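You operate a simulated robot arm through the tools that you are given. There is no shell and no other tool. Be economical: measure what you need, move in short steps, check, and stop when the job is done.

The job below is to be done with a simulated robot arm. You get a single attempt, and the scene is never put back.

JOB
Take the square cover off the drive pad and wipe off the old grease.
Fine: free both latches; cover on the grey tray, green gasket in the small red bin, grey wiping block back. What is to be rubbed or washed off counts as gone when no trace of it is left.

It is judged by the outcome, as a careful person would: the job done as asked, and still so three seconds after it is handed in. It fails if anything else is knocked over, pushed out of place, dropped, spilled or broken. Lids that push on must go on centred and level and be pressed home; caps that screw on are set level and turned clockwise until they are tight.

ROBOT AND FRAMES
A 7-joint arm with a two-finger parallel gripper, fixed in place. Base frame: the origin is at the foot of the arm, x ahead of it, y to its left, z up; the work surface is at about z = 920. Units: mm, rad, N and s.
With the tool pointing down near the work surface it reaches from about 280 to 680 mm from the base axis. Its first joint turns from -1.152 to 1.152 rad. Payload 1.57 kg.
The TCP is the grasp point between the finger pads, 30 mm short of the fingertips. In the tool frame z runs along the fingers and y along their closing line. Largest opening 110 mm; finger width 24, thickness 12; the body of the gripper, 48 by 112 mm, starts 78 mm behind the TCP.
Orientation is that of the tool frame in the base frame, as a unit quaternion [w, x, y, z]. With the fingers straight down and closing along the base's y, the tool's x points along the base's -x, its y along +y and its z along -z.

CONTROLS
- The arm moves only by the tool apply_moves. Its argument "motion" is a list of rows, each a list of 7 numbers: the shift along the tool's x, y, z in units of 150 mm (1.0 is 150 mm), then the turn, a rotation vector about the tool's x, y, z in units of 60 degrees (1.0 is 60 degrees), then the closure, from 0 (fully open) to 1 (shut). In form: [[x, y, z, rx, ry, rz, claw], ...]. A call has 1 to 8 rows; each row is the pose to reach, as a shift and turn from the pose commanded when the call began, along the tool's axes at that moment. A call with a number of a shift or a turn outside -1 to 1 is refused whole. A row lasts 0.2 s, in which the tool goes at most 50 mm and 0.15 rad; a call with a longer step from one row to the next is refused whole, and so is a gripper value outside its range. Where a pose cannot be reached the arm comes as near as it can. A force on the tool above 40 N (or 10 N above the force at the start of the call, whichever is more), or a blocked arm, ends the call early, and 0.2 s more pass. Each finger travels about 108 mm/s and halts on what it meets, pressing with about 22 N; the grip force reading is that of the motor and also rises with nothing between the fingers. The clock runs only during rows and for 0.2 s after the last one: add rows that repeat a pose to give the fingers time. It gives the time, the measured TCP pose, the force on the tool (base axes), the opening and the grip force at its end, in the units of the frame above (readings bear some noise), with the torque about the TCP (base axes, N m) and any sound that the robot's microphone picked up.
- Cameras (640 x 400 px; columns grow to the right, rows downward): "scene" is fixed at [188.5, -432.4, 1395.6]; the picture's right is [0.33, -0.94, 0.00], its down [-0.61, -0.22, -0.76] and it looks along [0.72, 0.25, -0.65] (base axes); focal length 214 px, centre (320, 200). "wrist" rides on the gripper at [70, 16, -141] in the tool frame; the picture's right is [-0.23, 0.97, 0.00], its down [-0.86, -0.20, -0.48] and it looks along [-0.47, -0.11, 0.88] (tool axes); focal length 222 px, centre (320, 200). There is no depth. A picture from a camera that has moved, and an enlarged one, comes with that camera's place and axes in the base frame and with its lens.
- camera(camera): a new picture of that camera. It takes no simulated time.
- inspect(camera, box): a new picture of the part [left, top, right, bottom] of that camera's present view, enlarged. It takes no simulated time.
- finish_job(): hands the job in; it is judged then, once.

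Work in short steps. Places have to be worked out from the pictures, the camera data and where the tool is seen: move nearer, look again, correct. Check each grasp and each placing, and mend what went wrong. You have 120 turns and 68 pictures in all, those below and enlarged ones among them. Open the gripper and draw the arm clear of the work before you hand the job in, unless the task says otherwise; then end with one line.

The tools are called after "Emit:" as name(argument=value, ...) on one line, values as JSON. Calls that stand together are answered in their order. apply_moves: Moves the arm, as the interface text tells. Its arguments: {"type":"object","properties":{"motion":{"type":"array","items":{"type":"array","items":{"type":"number"}}}},"required":["motion"]} The other tools are called the same way: camera (camera) takes a picture; inspect (camera, box) takes an enlarged picture of a part of a camera's view; finish_job () hands the job in.

At the start:

```text
time_s: 0.0
tcp_pos: [324.3, -90.6, 1288.6]
orientation: [0.0, 0.001, 1.0, 0.0]
wrist_force: [0.1, 0.1, -0.2]
wrist_torque: [0.02, -0.01, 0.0]
grip_width: 110.0
grip_force: 0.1
```

scene: 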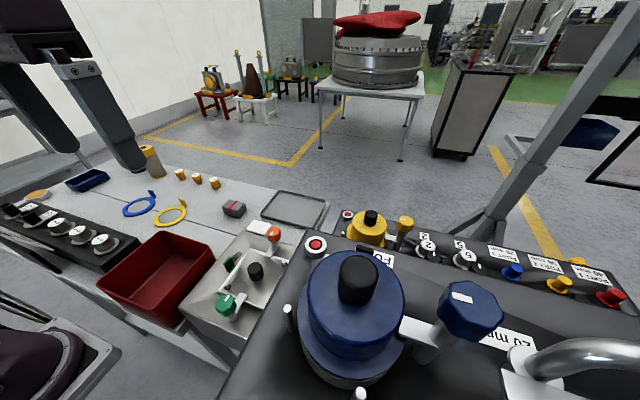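
wrist: 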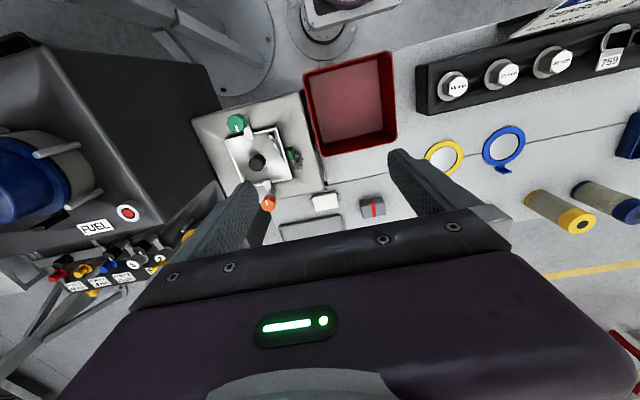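

I'll enlarge the work region in both views to identify the cover, latches, tray, bin and block.

Emit:
inspect(camera="scene", box=[180, 180, 340, 340])

Emit:
inspect(camera="wrist", box=[180, 40, 420, 250])

```text
2.50 times, centred on (260, 260) of scene
camera zoom: at [188.5, -432.4, 1395.6], right [0.33, -0.94, 0.0], down [-0.61, -0.22, -0.76], along [0.72, 0.25, -0.65], focal length 536 px, centre (470, 50)
```

zoom: 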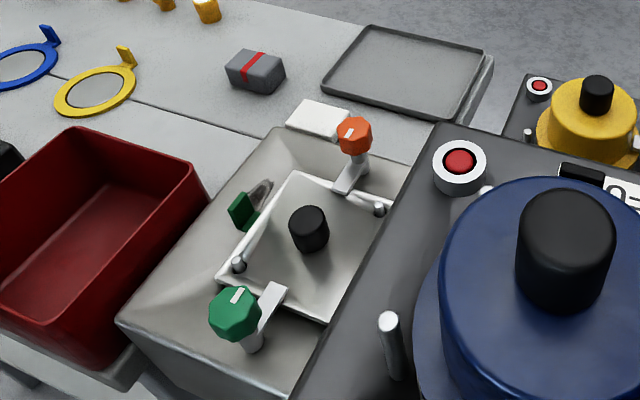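

```text
1.90 times, centred on (300, 145) of wrist
camera zoom: at [256.0, -75.2, 1429.8], right [0.23, 0.97, 0.0], down [0.86, -0.2, 0.48], along [0.47, -0.11, -0.88], focal length 423 px, centre (358, 305)
```

zoom: 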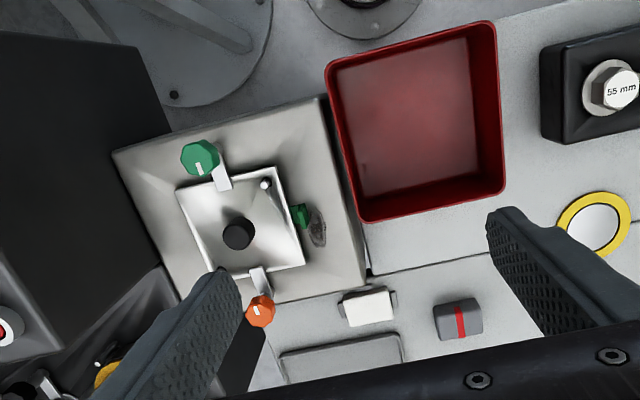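

The cover's black knob is near (373,-234,~1000) beside a tall black housing (top about z 1165). I'll shift sideways at this height for a better look from above.

Emit:
apply_moves(motion=[[0.1, -0.28, 0, 0, 0, 0, 0], [0.2, -0.56, 0, 0, 0, 0, 0], [0.3, -0.8, 0.1, 0, 0, 0, 0], [0.3, -0.8, 0.2, 0, 0, 0, 0]])

Emit:
camera(camera="wrist")

```text
time_s: 1.0
tcp_pos: [278.9, -210.5, 1259.7]
orientation: [0.0, 0.0, 1.0, 0.001]
wrist_force: [-0.3, -0.9, -0.1]
wrist_torque: [0.03, -0.02, 0.02]
grip_width: 109.8
grip_force: 0.1
```

```text
63 pictures are left
camera wrist: at [210.8, -194.1, 1400.2], right [0.23, 0.97, 0.0], down [0.86, -0.2, 0.48], along [0.47, -0.11, -0.88], focal length 222 px, centre (320, 200)
```

wrist: 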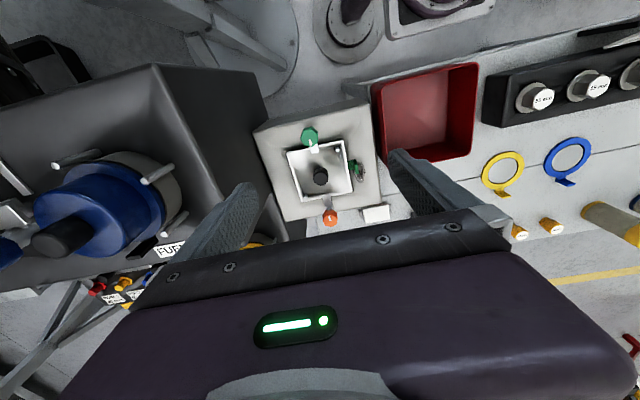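

The housing wall is at about y = -320, leaving room. I'll enlarge the pad from here.

Emit:
inspect(camera="wrist", box=[245, 90, 405, 240])

```text
2.67 times, centred on (325, 165) of wrist
camera zoom: at [210.8, -194.1, 1400.2], right [0.23, 0.97, 0.0], down [0.86, -0.2, 0.48], along [0.47, -0.11, -0.88], focal length 592 px, centre (307, 293)
```

zoom: 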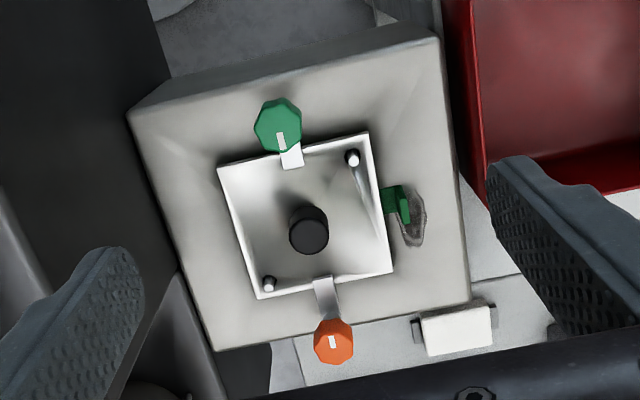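

Estimates: green latch knob top (289,-231,1023), orange (454,-231,1024), cover centre (372,-231), cover top about 987. I'll go above the green knob with the fingers half closed and look.

Emit:
apply_moves(motion=[[-0.071, -0.139, 0.2, 0, 0, 0, 0.2], [-0.071, -0.139, 0.5, 0, 0, 0, 0.4], [-0.071, -0.139, 0.8, 0, 0, 0, 0.4], [-0.071, -0.139, 1.0, 0, 0, 0, 0.4], [-0.071, -0.139, 1.0, 0, 0, 0, 0.4]])

Emit:
camera(camera="wrist")

Emit:
inspect(camera="scene", box=[160, 180, 320, 340])

```text
time_s: 2.2
tcp_pos: [290.4, -230.2, 1108.7]
orientation: [0.0, 0.001, 1.0, 0.001]
wrist_force: [0.2, -0.1, 0.3]
wrist_torque: [-0.02, -0.01, 0.01]
grip_width: 66.0
grip_force: 0.0
```

```text
61 pictures are left
camera wrist: at [221.2, -214.3, 1249.8], right [0.23, 0.97, 0.0], down [0.86, -0.2, 0.48], along [0.47, -0.11, -0.88], focal length 222 px, centre (320, 200)
```

wrist: 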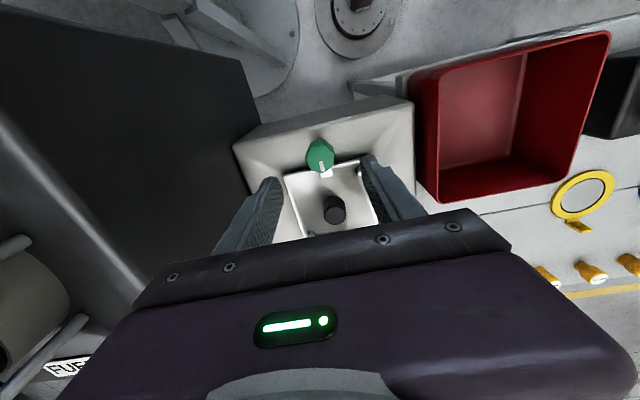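

```text
2.50 times, centred on (240, 260) of scene
camera zoom: at [188.5, -432.4, 1395.6], right [0.33, -0.94, 0.0], down [-0.61, -0.22, -0.76], along [0.72, 0.25, -0.65], focal length 536 px, centre (520, 50)
```

zoom: 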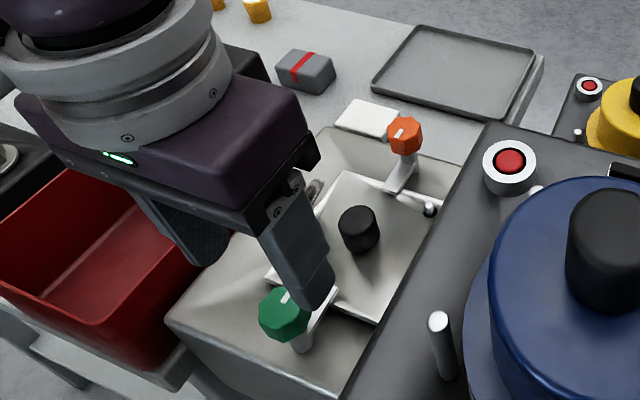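

The knob reads about (292,-231). Descending to z≈1017 and closing on it.

Emit:
apply_moves(motion=[[-0.01, -0.007, 0.25, 0, 0, 0, 0.4], [-0.01, -0.007, 0.45, 0, 0, 0, 0.4], [-0.01, -0.007, 0.6, 0, 0, 0, 0.4], [-0.01, -0.007, 0.61, 0, 0, 0, 0.5], [-0.01, -0.007, 0.61, 0, 0, 0, 0.8], [-0.01, -0.007, 0.61, 0, 0, 0, 1], [-0.01, -0.007, 0.61, 0, 0, 0, 1]])

Emit:
camera(camera="wrist")

Emit:
inspect(camera="scene", box=[160, 180, 320, 340])

```text
time_s: 3.8
tcp_pos: [292.5, -230.9, 1018.5]
orientation: [-0.001, 0.0, 1.0, 0.003]
wrist_force: [2.6, 35.4, -0.7]
wrist_torque: [-0.48, -0.57, -0.14]
grip_width: 28.8
grip_force: 39.0
```

```text
59 pictures are left
camera wrist: at [223.6, -214.2, 1159.2], right [0.23, 0.97, 0.0], down [0.86, -0.2, 0.48], along [0.46, -0.1, -0.88], focal length 222 px, centre (320, 200)
```

wrist: 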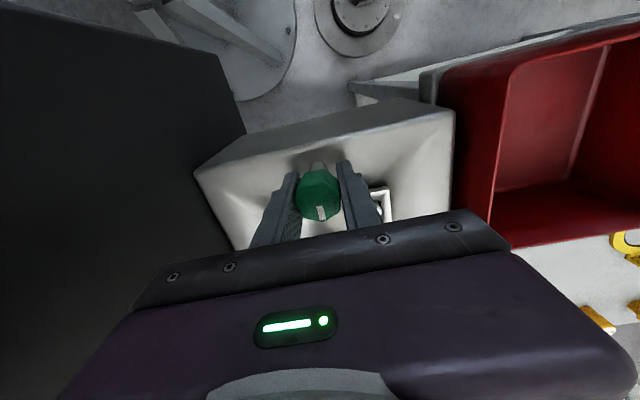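

```text
2.50 times, centred on (240, 260) of scene
camera zoom: at [188.6, -431.4, 1395.9], right [0.33, -0.94, 0.0], down [-0.61, -0.22, -0.76], along [0.72, 0.25, -0.65], focal length 536 px, centre (520, 50)
```

zoom: 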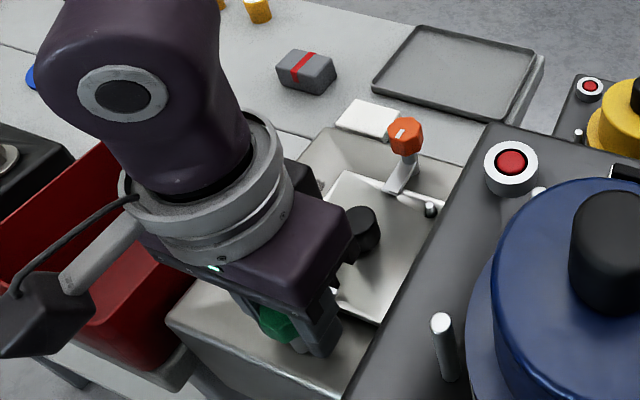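

There is a +35 N sideways force: the grip is off-centre, the knob lying slightly towards +y. I'll shift +y by 2 mm and re-read.

Emit:
apply_moves(motion=[[0, 0.008, 0, 0, 0, 0, 1], [0, 0.015, 0, 0, 0, 0, 1]])

```text
time_s: 4.4
tcp_pos: [292.2, -230.2, 1018.1]
orientation: [0.0, 0.0, 1.0, 0.0]
wrist_force: [1.5, 24.4, 1.5]
wrist_torque: [-0.31, 1.19, -0.1]
grip_width: 29.1
grip_force: 38.5
```

Emit:
apply_moves(motion=[[0, 0.015, 0, 0, 0, 0, 1], [0, 0.03, 0, 0, 0, 0, 1]])

```text
time_s: 5.2
tcp_pos: [292.2, -230.1, 1018.4]
orientation: [0.001, 0.002, 1.0, -0.005]
wrist_force: [1.7, -8.9, -8.7]
wrist_torque: [0.34, 0.12, 0.01]
grip_width: 28.9
grip_force: 39.1
stopped in row 2: the force on the tool passed its limit at 41 N (the readings are from after the stop); the commanded pose is now the measured one
```

Balanced now. Trying a small turn of the latch, reading the torque.

Emit:
apply_moves(motion=[[0, 0, 0, 0, 0, 0.1, 1], [0, 0, 0, 0, 0, 0.2, 1], [0, 0, 0, 0, 0, 0.3, 1]])

Emit:
camera(camera="wrist")

```text
time_s: 6.0
tcp_pos: [291.5, -231.6, 1019.9]
orientation: [0.003, 0.144, 0.99, -0.005]
wrist_force: [1.1, -9.3, -11.4]
wrist_torque: [0.44, -0.13, 0.01]
grip_width: 29.0
grip_force: 39.1
stopped in row 3: the force on the tool passed its limit at 42 N (the readings are from after the stop); the commanded pose is now the measured one
```

```text
57 pictures are left
camera wrist: at [230.1, -194.0, 1159.0], right [0.49, 0.87, -0.01], down [0.76, -0.43, 0.49], along [0.42, -0.25, -0.87], focal length 222 px, centre (320, 200)
```

wrist: 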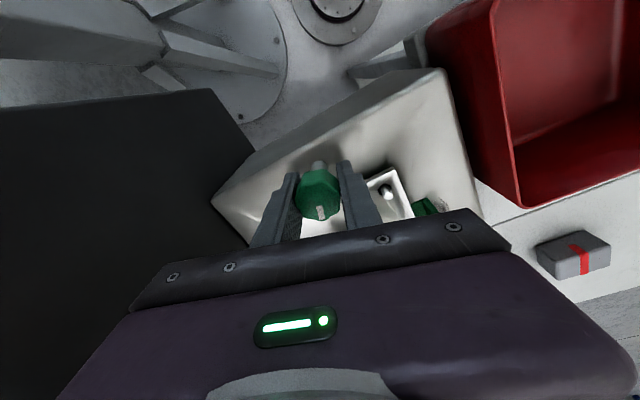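

The knob turns with the gripper with little torque. I'll continue, lowering by a millimetre to relieve the vertical pull.

Emit:
apply_moves(motion=[[0, 0, 0.01, 0, 0, 0.08, 1], [0, 0, 0.01, 0, 0, 0.16, 1], [0, 0, 0.01, 0, 0, 0.24, 1], [0, 0, 0.01, 0, 0, 0.32, 1]])

```text
time_s: 7.0
tcp_pos: [291.2, -232.1, 1019.3]
orientation: [0.004, 0.306, 0.952, -0.006]
wrist_force: [-6.2, -16.4, 35.0]
wrist_torque: [0.63, -0.18, 0.15]
grip_width: 29.1
grip_force: 38.4
```

Emit:
apply_moves(motion=[[-0.005, -0.007, -0.005, 0, 0, 0.08, 1], [-0.005, -0.007, -0.006, 0, 0, 0.16, 1], [-0.005, -0.007, -0.006, 0, 0, 0.24, 1], [-0.005, -0.007, -0.006, 0, 0, 0.32, 1]])

```text
time_s: 8.0
tcp_pos: [289.4, -231.4, 1018.3]
orientation: [-0.001, 0.462, 0.887, -0.004]
wrist_force: [-36.2, -22.2, -19.2]
wrist_torque: [0.23, -0.78, 0.24]
grip_width: 28.7
grip_force: 38.8
```

The turn is at 55°. Relieving the side load (towards -x, -y) while turning on.

Emit:
apply_moves(motion=[[0.003, -0.012, 0, 0, 0, 0.05, 1], [0.006, -0.02, 0.0, 0, 0, 0.1, 1], [0.006, -0.022, 0.0, 0, 0, 0.2, 1], [0.006, -0.022, 0, 0, 0, 0.3, 1]])

Emit:
camera(camera="wrist")

```text
time_s: 8.9
tcp_pos: [287.1, -230.9, 1017.7]
orientation: [0.002, 0.593, 0.805, -0.001]
wrist_force: [-15.0, 20.2, -2.9]
wrist_torque: [1.3, 1.46, 0.23]
grip_width: 27.8
grip_force: 38.5
```

```text
56 pictures are left
camera wrist: at [283.8, -158.5, 1158.8], right [1.0, 0.07, 0.0], down [0.06, -0.87, 0.48], along [0.03, -0.48, -0.88], focal length 222 px, centre (320, 200)
```

wrist: 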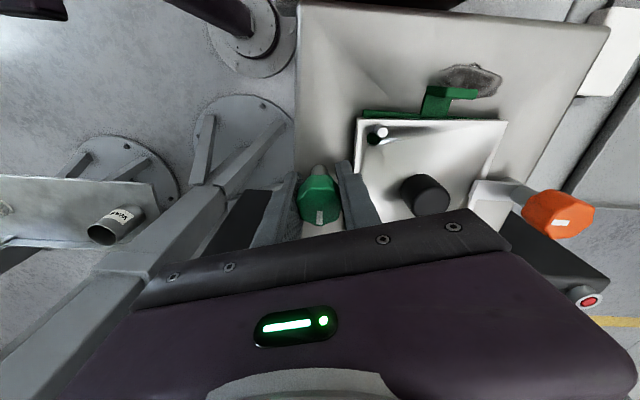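

Now 73°; the tab has swung off the cover. Continuing to about 92°.

Emit:
apply_moves(motion=[[0.0, -0.008, 0, 0, 0, 0.1, 1], [0, -0.008, 0.0, 0, 0, 0.2, 1], [0, -0.008, 0, 0, 0, 0.3, 1]])

```text
time_s: 9.8
tcp_pos: [289.3, -234.9, 1019.1]
orientation: [0.007, 0.711, 0.703, -0.004]
wrist_force: [1.0, 9.3, -13.8]
wrist_torque: [-0.19, 0.27, 0.37]
grip_width: 28.7
grip_force: 39.0
```

90° reached. Opening, lifting and looking.

Emit:
apply_moves(motion=[[0, 0, 0, 0, 0, 0, 0.8], [0, 0, 0, 0, 0, 0, 0.5], [0, 0, -0.2, 0, 0, 0, 0.4], [0, 0, -0.5, 0, 0, 0, 0.4], [0, 0, -0.8, 0, 0, 0, 0.4]])

Emit:
camera(camera="wrist")

Emit:
inspect(camera="scene", box=[180, 180, 340, 340])

```text
time_s: 10.9
tcp_pos: [289.3, -233.7, 1138.8]
orientation: [0.005, 0.712, 0.702, -0.004]
wrist_force: [-0.4, -0.8, -0.7]
wrist_torque: [-0.04, 0.0, -0.05]
grip_width: 66.0
grip_force: 0.1
```

```text
55 pictures are left
camera wrist: at [306.4, -162.1, 1278.1], right [0.97, -0.24, 0.01], down [-0.21, -0.85, 0.49], along [-0.11, -0.48, -0.87], focal length 222 px, centre (320, 200)
```

wrist: 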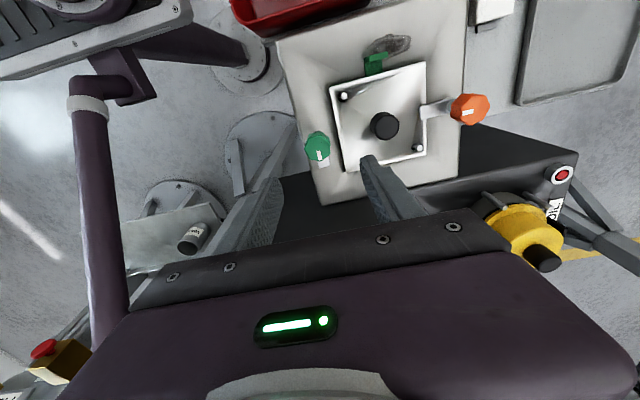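

```text
2.50 times, centred on (260, 260) of scene
camera zoom: at [188.5, -432.5, 1395.6], right [0.33, -0.94, 0.0], down [-0.61, -0.22, -0.76], along [0.72, 0.25, -0.65], focal length 536 px, centre (470, 50)
```

zoom: 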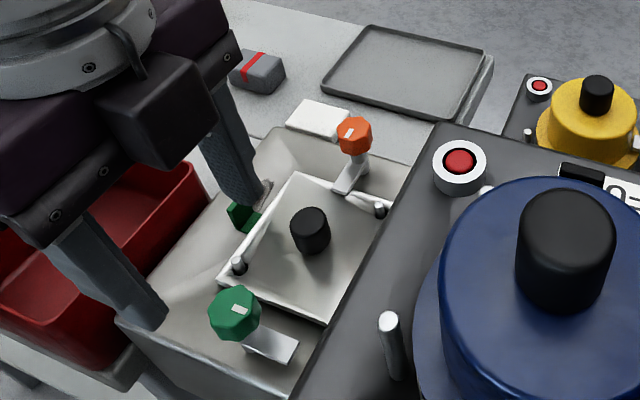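

Green latch is free. Moving toward the orange latch (≈(456,-231)) while turning the gripper back to its original yaw.

Emit:
apply_moves(motion=[[0, 0.125, 0, 0, 0, -0.125, 0.4], [0, 0.25, 0, 0, 0, -0.25, 0.4], [0, 0.375, 0, 0, 0, -0.375, 0.4], [0, 0.5, 0, 0, 0, -0.5, 0.4], [0, 0.625, 0, 0, 0, -0.625, 0.4], [0, 0.75, 0, 0, 0, -0.75, 0.4], [0, 0.875, 0, 0, 0, -0.875, 0.4], [0, 1.0, 0, 0, 0, -1.0, 0.4]])

Emit:
apply_moves(motion=[[0, 0, 0, 0, 0, -0.125, 0.4], [0, 0, 0, 0, 0, -0.25, 0.4], [0, 0, 0, 0, 0, -0.375, 0.4], [0, 0, 0, 0, 0, -0.51, 0.4], [0, 0, 0, 0, 0, -0.51, 0.4]])

Emit:
camera(camera="wrist")

```text
time_s: 12.8
tcp_pos: [437.9, -235.2, 1136.2]
orientation: [0.003, 0.264, 0.965, -0.006]
wrist_force: [-0.5, 0.4, -0.5]
wrist_torque: [0.0, -0.02, 0.0]
grip_width: 65.6
grip_force: 0.1
```

```text
time_s: 13.9
tcp_pos: [436.3, -232.2, 1140.0]
orientation: [0.001, 0.001, 1.0, -0.005]
wrist_force: [-0.1, -0.2, 0.1]
wrist_torque: [0.01, -0.02, 0.01]
grip_width: 65.7
grip_force: 0.0
```

```text
53 pictures are left
camera wrist: at [367.9, -215.7, 1279.2], right [0.23, 0.97, -0.01], down [0.85, -0.2, 0.48], along [0.47, -0.12, -0.88], focal length 222 px, centre (320, 200)
```

wrist: 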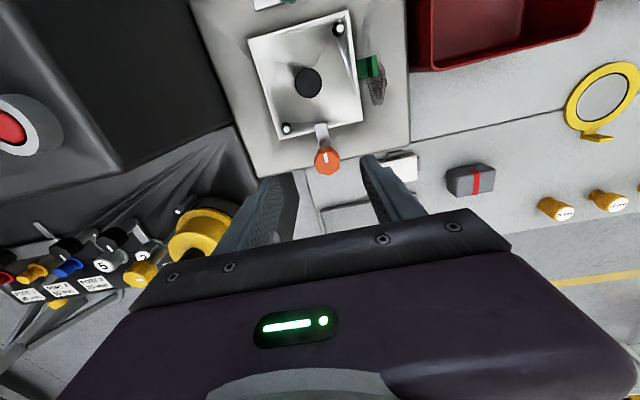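

Orange knob reads ≈(455,-230). Descending and gripping it.

Emit:
apply_moves(motion=[[-0.125, 0.0145, 0.25, 0, 0, 0, 0.4], [-0.125, 0.0145, 0.5, 0, 0, 0, 0.4], [-0.125, 0.0145, 0.7, 0, 0, 0, 0.4], [-0.125, 0.0145, 0.81, 0, 0, 0, 0.4], [-0.125, 0.0145, 0.81, 0, 0, 0, 0.7], [-0.125, 0.0145, 0.81, 0, 0, 0, 0.8], [-0.125, 0.0145, 0.81, 0, 0, 0, 0.8]])

Emit:
camera(camera="wrist")

```text
time_s: 15.6
tcp_pos: [455.2, -234.1, 1015.3]
orientation: [0.001, 0.001, 1.0, -0.003]
wrist_force: [0.0, 16.2, -4.9]
wrist_torque: [-0.12, -0.03, -0.1]
grip_width: 37.2
grip_force: 8.3
```

```text
52 pictures are left
camera wrist: at [387.8, -216.3, 1155.3], right [0.23, 0.97, -0.01], down [0.85, -0.2, 0.48], along [0.47, -0.12, -0.88], focal length 222 px, centre (320, 200)
```

wrist: 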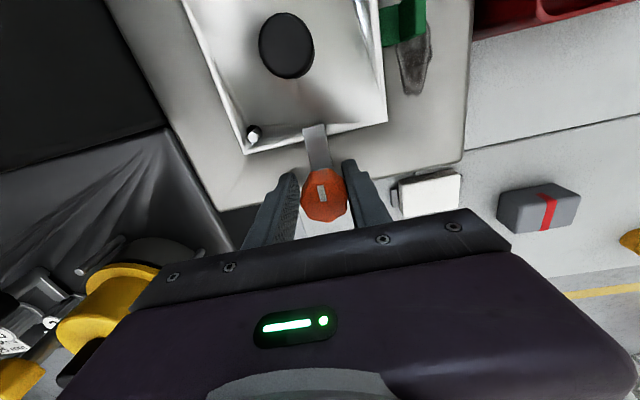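

The +y finger touches first; shifting +y 3 mm and closing.

Emit:
apply_moves(motion=[[0, 0.02, 0, 0, 0, 0, 0.75], [0, 0.022, 0, 0, 0, 0, 0.85], [0, 0.022, 0, 0, 0, 0, 1], [0, 0.022, 0, 0, 0, 0, 1]])

```text
time_s: 16.6
tcp_pos: [456.5, -229.5, 1016.7]
orientation: [0.001, 0.001, 1.0, -0.005]
wrist_force: [0.8, 14.2, 4.0]
wrist_torque: [0.77, 0.12, -0.1]
grip_width: 29.0
grip_force: 39.0
```

Gripped at 29 mm. Turning clockwise in short steps.

Emit:
apply_moves(motion=[[0, 0.007, 0, 0, 0, 0.08, 1], [0, 0.014, 0, 0, 0, 0.16, 1], [0, 0.014, 0, 0, 0, 0.24, 1], [0, 0.014, 0, 0, 0, 0.32, 1]])

Emit:
camera(camera="wrist")

```text
time_s: 17.6
tcp_pos: [456.6, -231.2, 1017.4]
orientation: [0.005, 0.17, 0.985, -0.007]
wrist_force: [9.9, -35.5, -10.6]
wrist_torque: [0.96, -0.6, 0.17]
grip_width: 29.0
grip_force: 39.0
```

```text
51 pictures are left
camera wrist: at [396.4, -190.4, 1157.2], right [0.54, 0.84, -0.01], down [0.74, -0.47, 0.49], along [0.41, -0.27, -0.87], focal length 222 px, centre (320, 200)
```

wrist: 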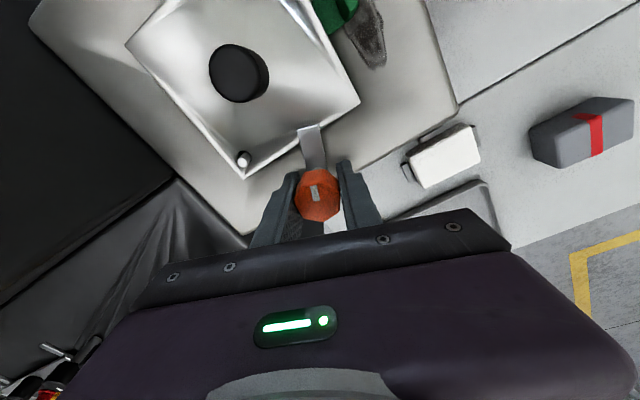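

It turns. Relieving the side load and continuing.

Emit:
apply_moves(motion=[[-0.007, -0.012, 0.003, 0, 0, 0.05, 1], [-0.01, -0.017, 0.003, 0, 0, 0.12, 1], [-0.01, -0.017, 0.003, 0, 0, 0.2, 1], [-0.01, -0.017, 0.003, 0, 0, 0.28, 1], [-0.01, -0.017, 0.003, 0, 0, 0.36, 1]])

```text
time_s: 18.8
tcp_pos: [454.7, -233.1, 1017.5]
orientation: [0.003, 0.35, 0.937, -0.007]
wrist_force: [-11.3, -36.5, 6.4]
wrist_torque: [0.96, -0.15, 0.12]
grip_width: 28.9
grip_force: 37.9
```

Emit:
apply_moves(motion=[[-0.005, -0.012, 0, 0, 0, 0.05, 1], [-0.008, -0.02, 0, 0, 0, 0.12, 1], [-0.008, -0.02, 0, 0, 0, 0.2, 1], [-0.008, -0.02, 0, 0, 0, 0.28, 1], [-0.008, -0.02, 0, 0, 0, 0.36, 1]])

```text
time_s: 19.9
tcp_pos: [454.7, -234.0, 1016.7]
orientation: [0.002, 0.52, 0.854, -0.005]
wrist_force: [-21.7, -12.8, 4.7]
wrist_torque: [0.33, -0.64, 0.1]
grip_width: 28.7
grip_force: 38.8
```

Emit:
apply_moves(motion=[[0, -0.015, 0, 0, 0, 0.08, 1], [0, -0.015, 0, 0, 0, 0.16, 1], [0, -0.015, 0, 0, 0, 0.24, 1], [0, -0.015, 0, 0, 0, 0.32, 1], [0, -0.015, 0, 0, 0, 0.4, 1], [0, -0.015, 0, 0, 0, 0.46, 1]])

Emit:
camera(camera="wrist")

```text
time_s: 20.9
tcp_pos: [451.7, -234.2, 1017.6]
orientation: [0.001, 0.645, 0.764, -0.003]
wrist_force: [-9.2, 3.3, 12.0]
wrist_torque: [-0.11, -0.16, 0.05]
grip_width: 28.8
grip_force: 38.4
stopped in row 4: the force on the tool passed its limit at 41 N (the readings are from after the stop); the commanded pose is now the measured one
```

```text
50 pictures are left
camera wrist: at [458.1, -161.3, 1157.6], right [1.0, -0.06, 0.0], down [-0.05, -0.87, 0.49], along [-0.03, -0.48, -0.87], focal length 222 px, centre (320, 200)
```

wrist: 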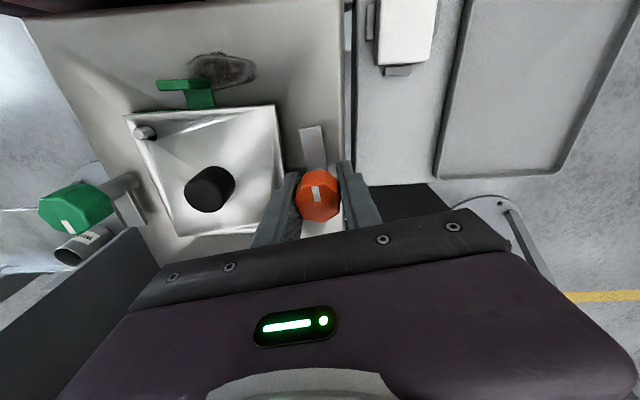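

80° and tab clear; finishing to 90° before releasing.

Emit:
apply_moves(motion=[[0, 0, 0, 0, 0, 0.06, 1], [0, 0, 0, 0, 0, 0.12, 1], [0, 0, 0, 0, 0, 0.17, 1]])

Emit:
apply_moves(motion=[[0, 0, 0, 0, 0, 0, 0.8], [0, 0, 0, 0, 0, 0, 0.6], [0, 0, -0.2, 0, 0, 0, 0.4], [0, 0, -0.5, 0, 0, 0, 0.4], [0, 0, -0.7, 0, 0, 0, 0.4]])

Emit:
camera(camera="wrist")

```text
time_s: 21.7
tcp_pos: [451.7, -235.3, 1018.1]
orientation: [0.001, 0.711, 0.703, -0.004]
wrist_force: [-21.9, -2.6, 6.6]
wrist_torque: [0.74, -0.43, 0.49]
grip_width: 29.0
grip_force: 38.6
```

```text
time_s: 22.9
tcp_pos: [454.6, -232.8, 1123.6]
orientation: [0.003, 0.71, 0.704, -0.003]
wrist_force: [0.4, -0.8, 0.1]
wrist_torque: [-0.01, 0.0, -0.01]
grip_width: 66.1
grip_force: 0.1
```

```text
49 pictures are left
camera wrist: at [473.0, -162.6, 1263.0], right [0.97, -0.24, 0.0], down [-0.21, -0.85, 0.49], along [-0.11, -0.47, -0.87], focal length 222 px, centre (320, 200)
```

wrist: 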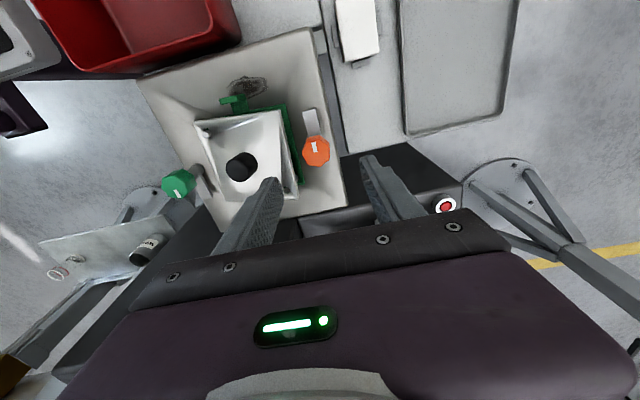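

The gasket now shows on the cover's +x side — the cover may have shifted a little. Looking closer.

Emit:
inspect(camera="wrist", box=[130, 50, 360, 240])

Emit:
inspect(camera="scene", box=[200, 190, 320, 320])

```text
2.11 times, centred on (245, 145) of wrist
camera zoom: at [473.0, -162.6, 1263.0], right [0.97, -0.24, 0.0], down [-0.21, -0.85, 0.49], along [-0.11, -0.47, -0.87], focal length 468 px, centre (478, 316)
```

zoom: 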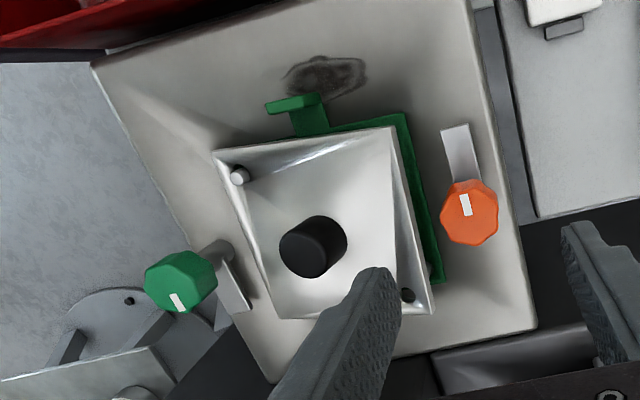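

```text
3.08 times, centred on (260, 255) of scene
camera zoom: at [188.5, -432.4, 1395.6], right [0.33, -0.94, 0.0], down [-0.61, -0.22, -0.76], along [0.72, 0.25, -0.65], focal length 660 px, centre (505, 31)
```

zoom: 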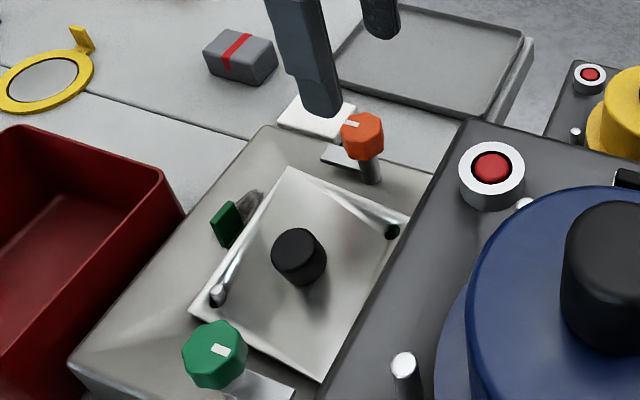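

The cover has ridden off one pin and sits tilted ~10 mm toward -x; it has to come off anyway. Knob now ≈(362,-233, top ~1012). Moving above it.

Emit:
apply_moves(motion=[[0, -0.2, 0, 0, 0, 0, 0.35], [0, -0.45, 0, 0, 0, 0, 0.35], [0, -0.617, 0, 0, 0, 0, 0.35], [0, -0.617, 0.2, 0, 0, 0, 0.35], [0, -0.617, 0.4, 0, 0, 0, 0.35], [0, -0.617, 0.4, 0, 0, 0, 0.35]])

Emit:
camera(camera="wrist")

Emit:
inspect(camera="scene", box=[200, 190, 320, 320])

```text
time_s: 24.3
tcp_pos: [362.9, -233.3, 1062.5]
orientation: [0.004, 0.711, 0.703, -0.003]
wrist_force: [0.0, 0.1, -0.4]
wrist_torque: [-0.01, 0.05, 0.03]
grip_width: 71.3
grip_force: 0.1
```

```text
46 pictures are left
camera wrist: at [379.3, -162.5, 1201.4], right [0.97, -0.24, 0.0], down [-0.21, -0.85, 0.49], along [-0.11, -0.47, -0.87], focal length 222 px, centre (320, 200)
```

wrist: 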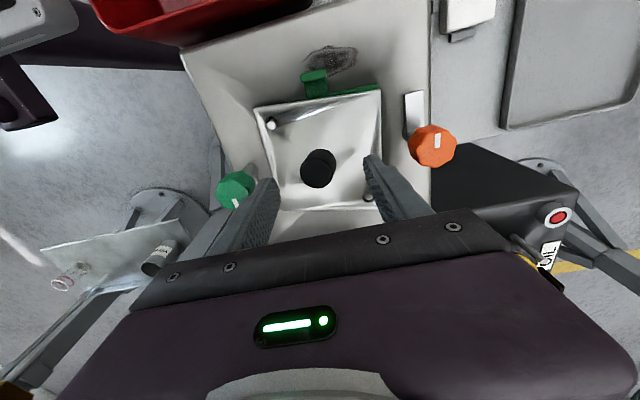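

```text
3.08 times, centred on (260, 255) of scene
camera zoom: at [188.5, -432.5, 1395.6], right [0.33, -0.94, 0.0], down [-0.61, -0.22, -0.76], along [0.72, 0.25, -0.65], focal length 660 px, centre (505, 31)
```

zoom: 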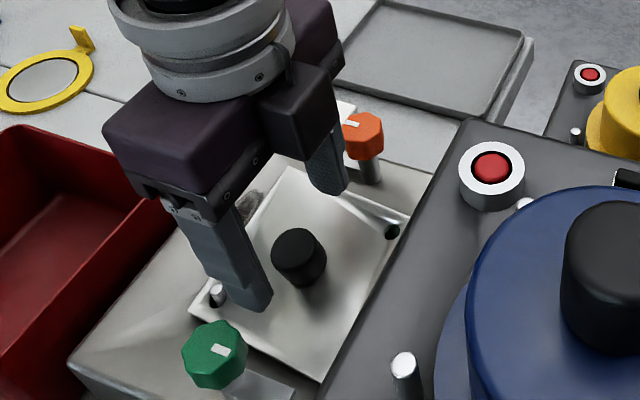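

Knob at ≈(361.5,-232). Descending onto it and closing.

Emit:
apply_moves(motion=[[0.008, -0.008, 0.12, 0, 0, 0, 0.35], [0.008, -0.008, 0.22, 0, 0, 0, 0.35], [0.008, -0.008, 0.285, 0, 0, 0, 0.35], [0.008, -0.008, 0.285, 0, 0, 0, 0.5], [0.008, -0.008, 0.285, 0, 0, 0, 0.7], [0.008, -0.008, 0.285, 0, 0, 0, 0.8], [0.008, -0.008, 0.285, 0, 0, 0, 0.8]])

Emit:
inspect(camera="scene", box=[200, 190, 320, 320])

```text
time_s: 24.9
tcp_pos: [362.7, -232.2, 1033.9]
orientation: [0.007, 0.709, 0.705, -0.001]
wrist_force: [-5.4, 8.4, 20.0]
wrist_torque: [0.0, -0.54, 0.27]
grip_width: 68.2
grip_force: 0.0
stopped in row 3: the force on the tool passed its limit at 76 N (the readings are from after the stop); the commanded pose is now the measured one
```

```text
3.08 times, centred on (260, 255) of scene
camera zoom: at [188.1, -432.0, 1395.7], right [0.33, -0.94, 0.0], down [-0.61, -0.22, -0.76], along [0.72, 0.25, -0.65], focal length 660 px, centre (505, 31)
```

zoom: 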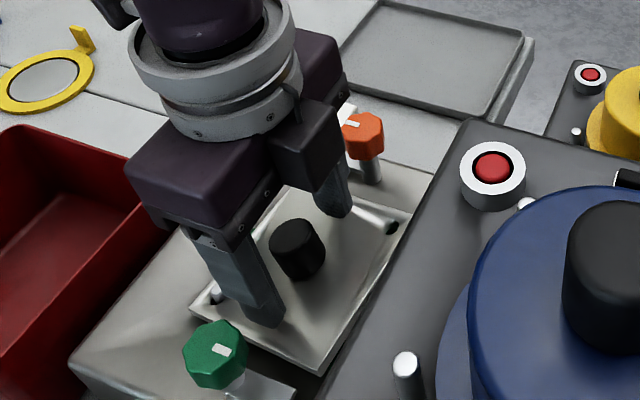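

The tips touched the raised cover at z≈1004. Backing off 3 mm and closing on the knob there.

Emit:
apply_moves(motion=[[0, 0, -0.02, 0, 0, 0, 0.4], [0, 0, -0.02, 0, 0, 0, 0.55], [0, 0, -0.02, 0, 0, 0, 0.7], [0, 0, -0.02, 0, 0, 0, 0.75], [0, 0, -0.02, 0, 0, 0, 0.75]])

Emit:
camera(camera="wrist")

Emit:
inspect(camera="scene", box=[200, 190, 320, 320])

```text
time_s: 26.1
tcp_pos: [363.6, -232.7, 1037.3]
orientation: [0.009, 0.709, 0.705, -0.001]
wrist_force: [-1.5, 1.7, 4.9]
wrist_torque: [-0.19, -0.24, -0.01]
grip_width: 30.8
grip_force: 21.7
```

```text
43 pictures are left
camera wrist: at [379.2, -160.5, 1177.3], right [0.97, -0.23, 0.01], down [-0.21, -0.85, 0.49], along [-0.1, -0.48, -0.87], focal length 222 px, centre (320, 200)
```

wrist: 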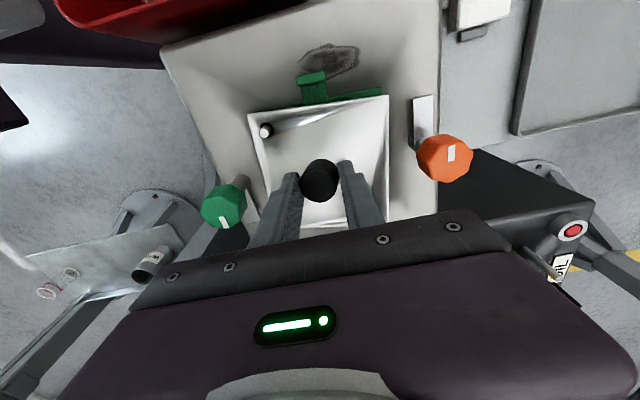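

```text
3.08 times, centred on (260, 255) of scene
camera zoom: at [188.4, -432.4, 1395.6], right [0.33, -0.94, 0.0], down [-0.61, -0.22, -0.76], along [0.72, 0.25, -0.65], focal length 660 px, centre (505, 31)
```

zoom: 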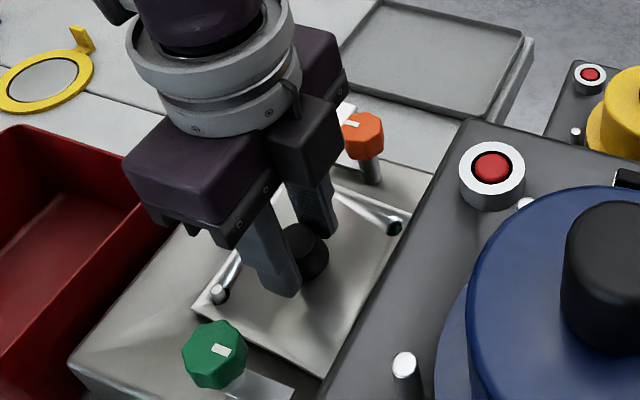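

The knob is between the fingers (31 mm). Closing fully and lifting straight up.

Emit:
apply_moves(motion=[[0, 0, 0, 0, 0, 0, 1], [0, 0, 0, 0, 0, 0, 1], [0, 0, -0.05, 0, 0, 0, 1], [0, 0, -0.12, 0, 0, 0, 1], [0, 0, -0.25, 0, 0, 0, 1], [0, 0, -0.45, 0, 0, 0, 1], [0, 0, -0.7, 0, 0, 0, 1], [0, 0, -0.7, 0, 0, 0, 1]])

Emit:
camera(camera="wrist")

Emit:
camera(camera="scene")

```text
time_s: 27.9
tcp_pos: [361.7, -231.3, 1141.6]
orientation: [0.008, 0.709, 0.705, -0.003]
wrist_force: [0.1, 0.8, -0.4]
wrist_torque: [0.01, 0.01, 0.02]
grip_width: 0.0
grip_force: 21.1
```

```text
41 pictures are left
camera wrist: at [377.8, -160.1, 1281.0], right [0.97, -0.23, 0.01], down [-0.21, -0.85, 0.49], along [-0.1, -0.48, -0.87], focal length 222 px, centre (320, 200)
```

wrist: 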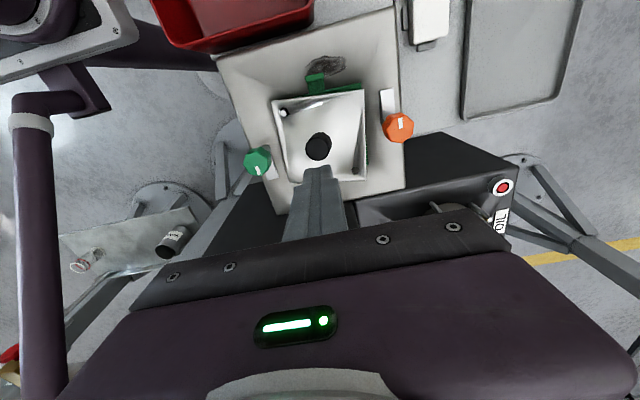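

```text
40 pictures are left
```

scene: 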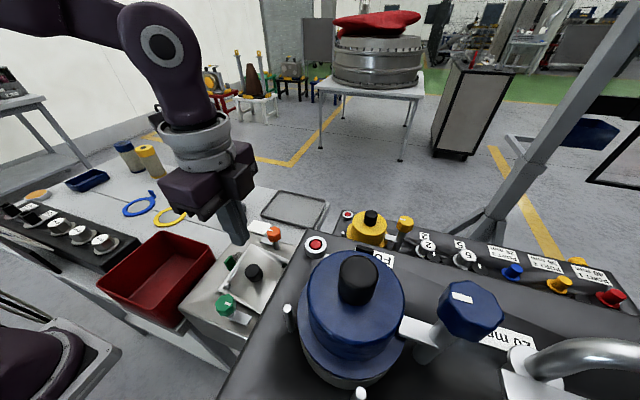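

The grip only caught the knob's top edge and slipped; the cover stayed in place. Retrying with a narrower opening so the tips clear the raised rim and go deeper; knob ≈(363,-234).

Emit:
apply_moves(motion=[[-0.02, 0.008, 0.15, 0, 0, 0, 0.7], [-0.02, 0.008, 0.4, 0, 0, 0, 0.54], [-0.02, 0.008, 0.6, 0, 0, 0, 0.54], [-0.02, 0.008, 0.7, 0, 0, 0, 0.54], [-0.02, 0.008, 0.76, 0, 0, 0, 0.54], [-0.02, 0.008, 0.81, 0, 0, 0, 0.54], [-0.02, 0.008, 0.81, 0, 0, 0, 0.54]])

Emit:
camera(camera="wrist")

```text
time_s: 29.1
tcp_pos: [367.4, -234.7, 1036.1]
orientation: [0.013, 0.707, 0.707, 0.002]
wrist_force: [-4.1, 8.0, 17.4]
wrist_torque: [0.01, -0.44, 0.23]
grip_width: 47.9
grip_force: 0.1
stopped in row 5: the force on the tool passed its limit at 66 N (the readings are from after the stop); the commanded pose is now the measured one
```

```text
39 pictures are left
camera wrist: at [381.7, -162.3, 1174.8], right [0.97, -0.23, 0.02], down [-0.21, -0.85, 0.49], along [-0.09, -0.48, -0.87], focal length 222 px, centre (320, 200)
```

wrist: 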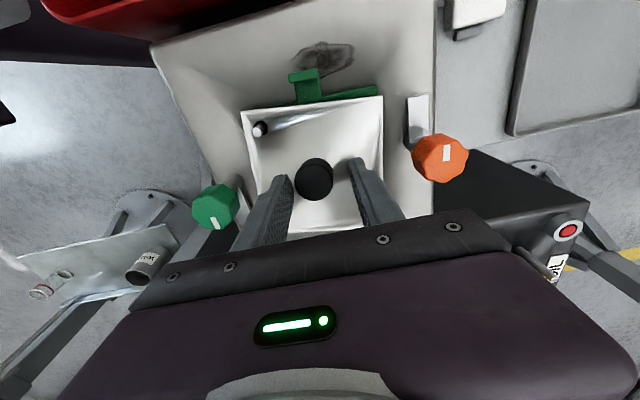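

Contact is under the +x finger: the cover rises toward its (+x,-y) corner, lying on that pin. I'll lift, turn the gripper 45° so that both fingers straddle the knob across the slope.

Emit:
apply_moves(motion=[[0, 0, -0.1, 0, 0, 0, 0.5], [-0.007, -0.02, -0.2, 0, 0, -0.125, 0.5], [-0.007, -0.02, -0.2, 0, 0, -0.25, 0.5], [-0.007, -0.02, -0.2, 0, 0, -0.375, 0.5], [-0.007, -0.02, -0.2, 0, 0, -0.5, 0.5], [-0.007, -0.02, -0.2, 0, 0, -0.625, 0.5], [-0.007, -0.02, -0.2, 0, 0, -0.75, 0.5], [-0.007, -0.02, -0.2, 0, 0, -0.75, 0.5]])

Emit:
camera(camera="wrist")

Emit:
inspect(camera="scene", box=[200, 190, 320, 320])

```text
time_s: 30.9
tcp_pos: [363.7, -235.1, 1065.1]
orientation: [0.011, 0.383, 0.924, -0.003]
wrist_force: [-0.5, -0.3, -0.1]
wrist_torque: [0.02, 0.0, -0.01]
grip_width: 54.9
grip_force: 0.1
```

```text
38 pictures are left
camera wrist: at [323.6, -172.0, 1202.9], right [0.85, 0.53, 0.01], down [0.45, -0.74, 0.5], along [0.27, -0.42, -0.87], focal length 222 px, centre (320, 200)
```

wrist: 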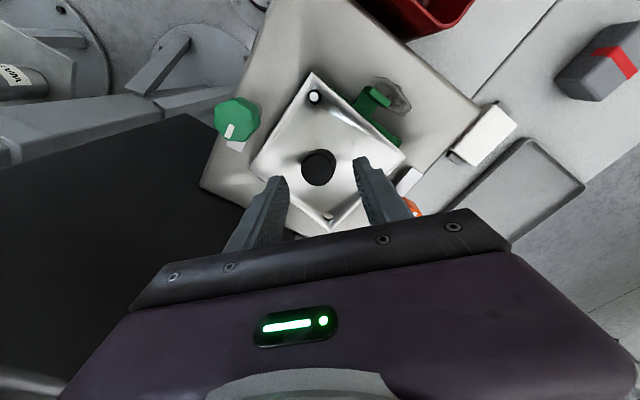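

```text
3.08 times, centred on (260, 255) of scene
camera zoom: at [188.5, -432.4, 1395.6], right [0.33, -0.94, 0.0], down [-0.61, -0.22, -0.76], along [0.72, 0.25, -0.65], focal length 660 px, centre (505, 31)
```

zoom: 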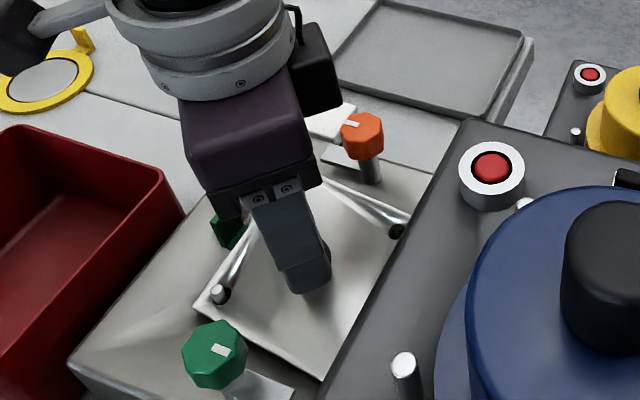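

Aligned with the knob. Descending with small steps.

Emit:
apply_moves(motion=[[0, 0, 0.1, 0, 0, 0, 0.5], [0, 0, 0.18, 0, 0, 0, 0.5], [0, 0, 0.23, 0, 0, 0, 0.5], [0, 0, 0.26, 0, 0, 0, 0.5], [0, 0, 0.28, 0, 0, 0, 0.5], [0, 0, 0.295, 0, 0, 0, 0.5]])

```text
time_s: 31.8
tcp_pos: [361.7, -237.6, 1032.1]
orientation: [0.013, 0.383, 0.923, -0.004]
wrist_force: [-5.7, 6.5, 17.5]
wrist_torque: [0.11, -0.12, 0.14]
grip_width: 55.0
grip_force: 0.1
stopped in row 4: the force on the tool passed its limit at 56 N (the readings are from after the stop); the commanded pose is now the measured one
```

Emit:
inspect(camera="scene", box=[225, 225, 305, 305])

Emit:
inspect(camera="wrist", box=[230, 60, 430, 240])

```text
5.00 times, centred on (265, 265) of scene
camera zoom: at [188.2, -432.1, 1395.7], right [0.33, -0.94, 0.0], down [-0.61, -0.22, -0.76], along [0.72, 0.25, -0.65], focal length 1072 px, centre (595, -125)
```

zoom: 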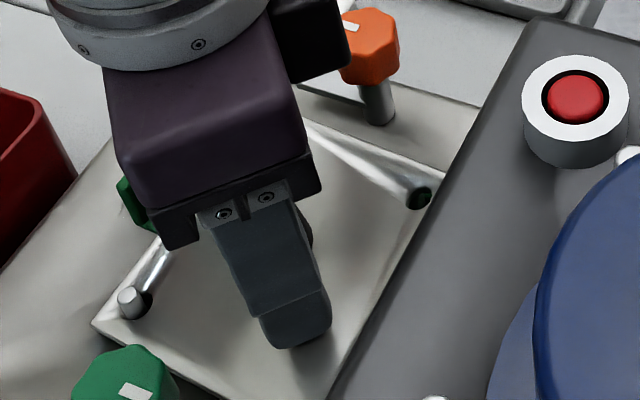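

```text
2.22 times, centred on (330, 150) of wrist
camera zoom: at [322.5, -173.5, 1171.2], right [0.85, 0.53, 0.01], down [0.45, -0.74, 0.5], along [0.27, -0.42, -0.87], focal length 494 px, centre (298, 311)
```

zoom: 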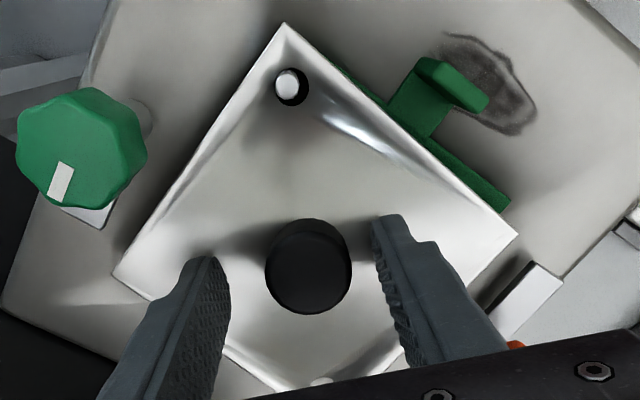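

Now the tips are at the surface either side of the 30 mm knob. Easing up 1 mm and closing firmly.

Emit:
apply_moves(motion=[[0, 0, -0.008, 0, 0, 0, 0.6], [0, 0, -0.008, 0, 0, 0, 0.75], [0, 0, -0.008, 0, 0, 0, 1], [0, 0, -0.008, 0, 0, 0, 1], [0, 0, -0.008, 0, 0, 0, 1]])

Emit:
inspect(camera="wrist", box=[230, 60, 430, 240])

```text
time_s: 33.0
tcp_pos: [361.7, -237.7, 1032.6]
orientation: [0.013, 0.384, 0.923, -0.004]
wrist_force: [0.0, 0.3, -0.1]
wrist_torque: [0.01, 0.01, 0.0]
grip_width: 27.9
grip_force: 22.4
```

```text
2.22 times, centred on (330, 150) of wrist
camera zoom: at [322.4, -173.7, 1172.0], right [0.85, 0.53, 0.01], down [0.45, -0.74, 0.5], along [0.27, -0.42, -0.87], focal length 494 px, centre (298, 311)
```

zoom: 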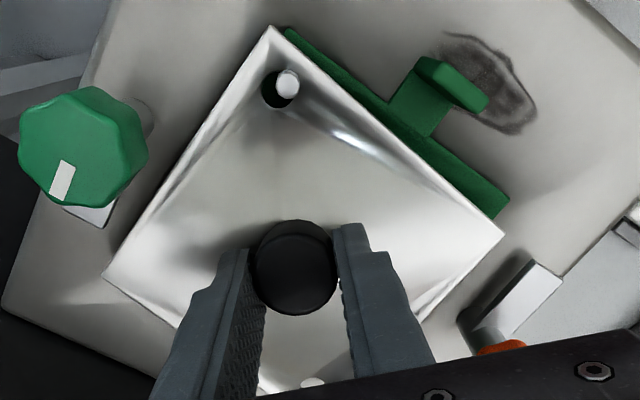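

Grip reads 28 mm. Lifting 8 mm as a test.

Emit:
apply_moves(motion=[[0, 0, -0.02, 0, 0, 0, 1], [0, 0, -0.04, 0, 0, 0, 1], [0, 0, -0.06, 0, 0, 0, 1]])

Emit:
inspect(camera="wrist", box=[230, 60, 430, 240])

Emit:
inspect(camera="scene", box=[225, 225, 305, 305])

```text
time_s: 33.8
tcp_pos: [363.7, -237.4, 1041.5]
orientation: [0.013, 0.384, 0.923, -0.004]
wrist_force: [-0.2, -0.6, -2.1]
wrist_torque: [0.02, -0.03, 0.01]
grip_width: 27.9
grip_force: 21.9
```

```text
2.22 times, centred on (330, 150) of wrist
camera zoom: at [323.7, -173.7, 1180.8], right [0.85, 0.53, 0.01], down [0.45, -0.74, 0.5], along [0.27, -0.42, -0.87], focal length 494 px, centre (298, 311)
```

zoom: 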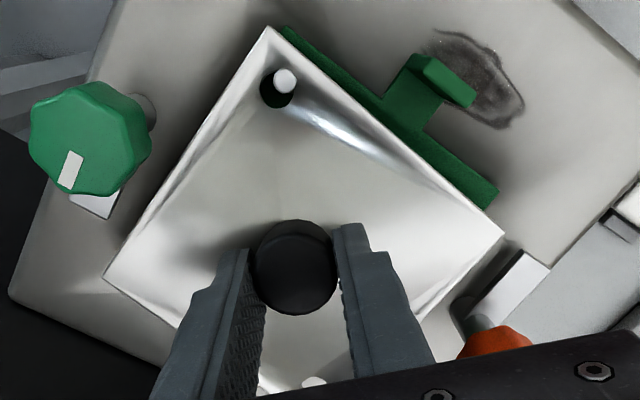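

```text
5.00 times, centred on (265, 265) of scene
camera zoom: at [188.6, -432.5, 1395.5], right [0.33, -0.94, 0.0], down [-0.61, -0.22, -0.76], along [0.72, 0.26, -0.65], focal length 1072 px, centre (595, -125)
```

zoom: 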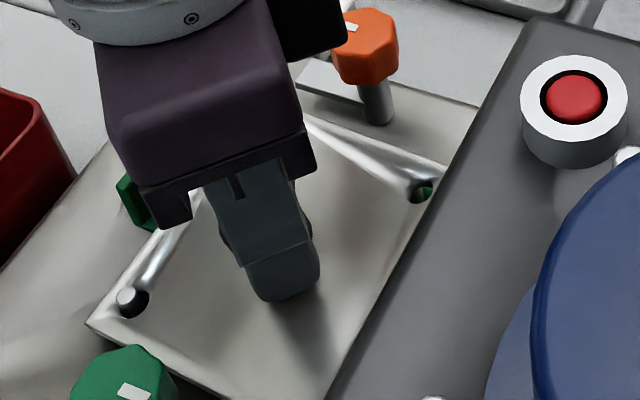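

The cover is coming up with the gripper (weight ~2 N). Continuing to lift straight.

Emit:
apply_moves(motion=[[0, 0, -0.05, 0, 0, 0, 1], [0, 0, -0.1, 0, 0, 0, 1], [0, 0, -0.2, 0, 0, 0, 1], [0, 0, -0.35, 0, 0, 0, 1], [0, 0, -0.5, 0, 0, 0, 1], [0, 0, -0.65, 0, 0, 0, 1], [0, 0, -0.65, 0, 0, 0, 1]])

Emit:
camera(camera="scene")

Emit:
camera(camera="wrist")

```text
time_s: 35.4
tcp_pos: [360.4, -234.8, 1138.5]
orientation: [0.013, 0.383, 0.924, -0.004]
wrist_force: [-1.0, 1.0, -1.7]
wrist_torque: [-0.01, 0.0, 0.01]
grip_width: 27.9
grip_force: 21.8
```

```text
31 pictures are left
```

scene: 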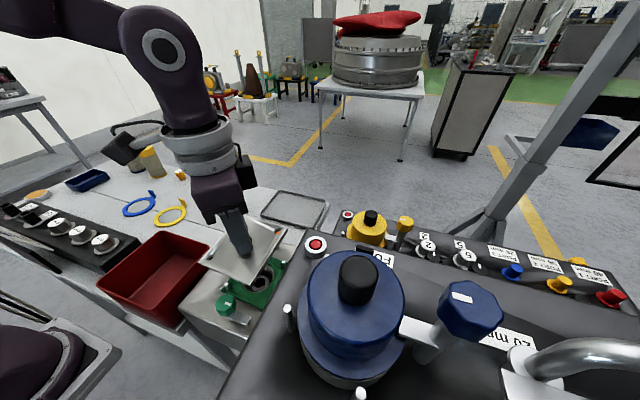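

```text
30 pictures are left
camera wrist: at [321.3, -171.7, 1277.9], right [0.85, 0.53, 0.01], down [0.45, -0.74, 0.5], along [0.27, -0.42, -0.87], focal length 222 px, centre (320, 200)
```

wrist: 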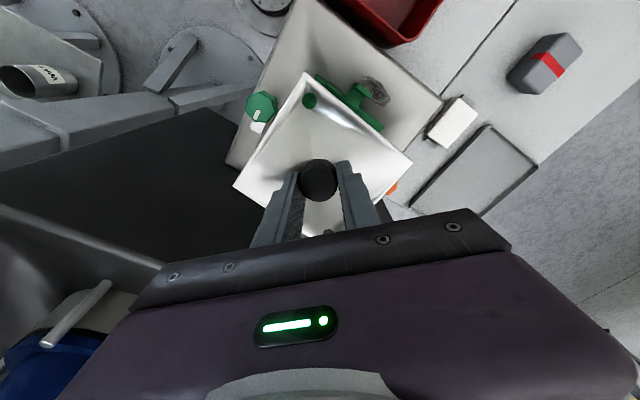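

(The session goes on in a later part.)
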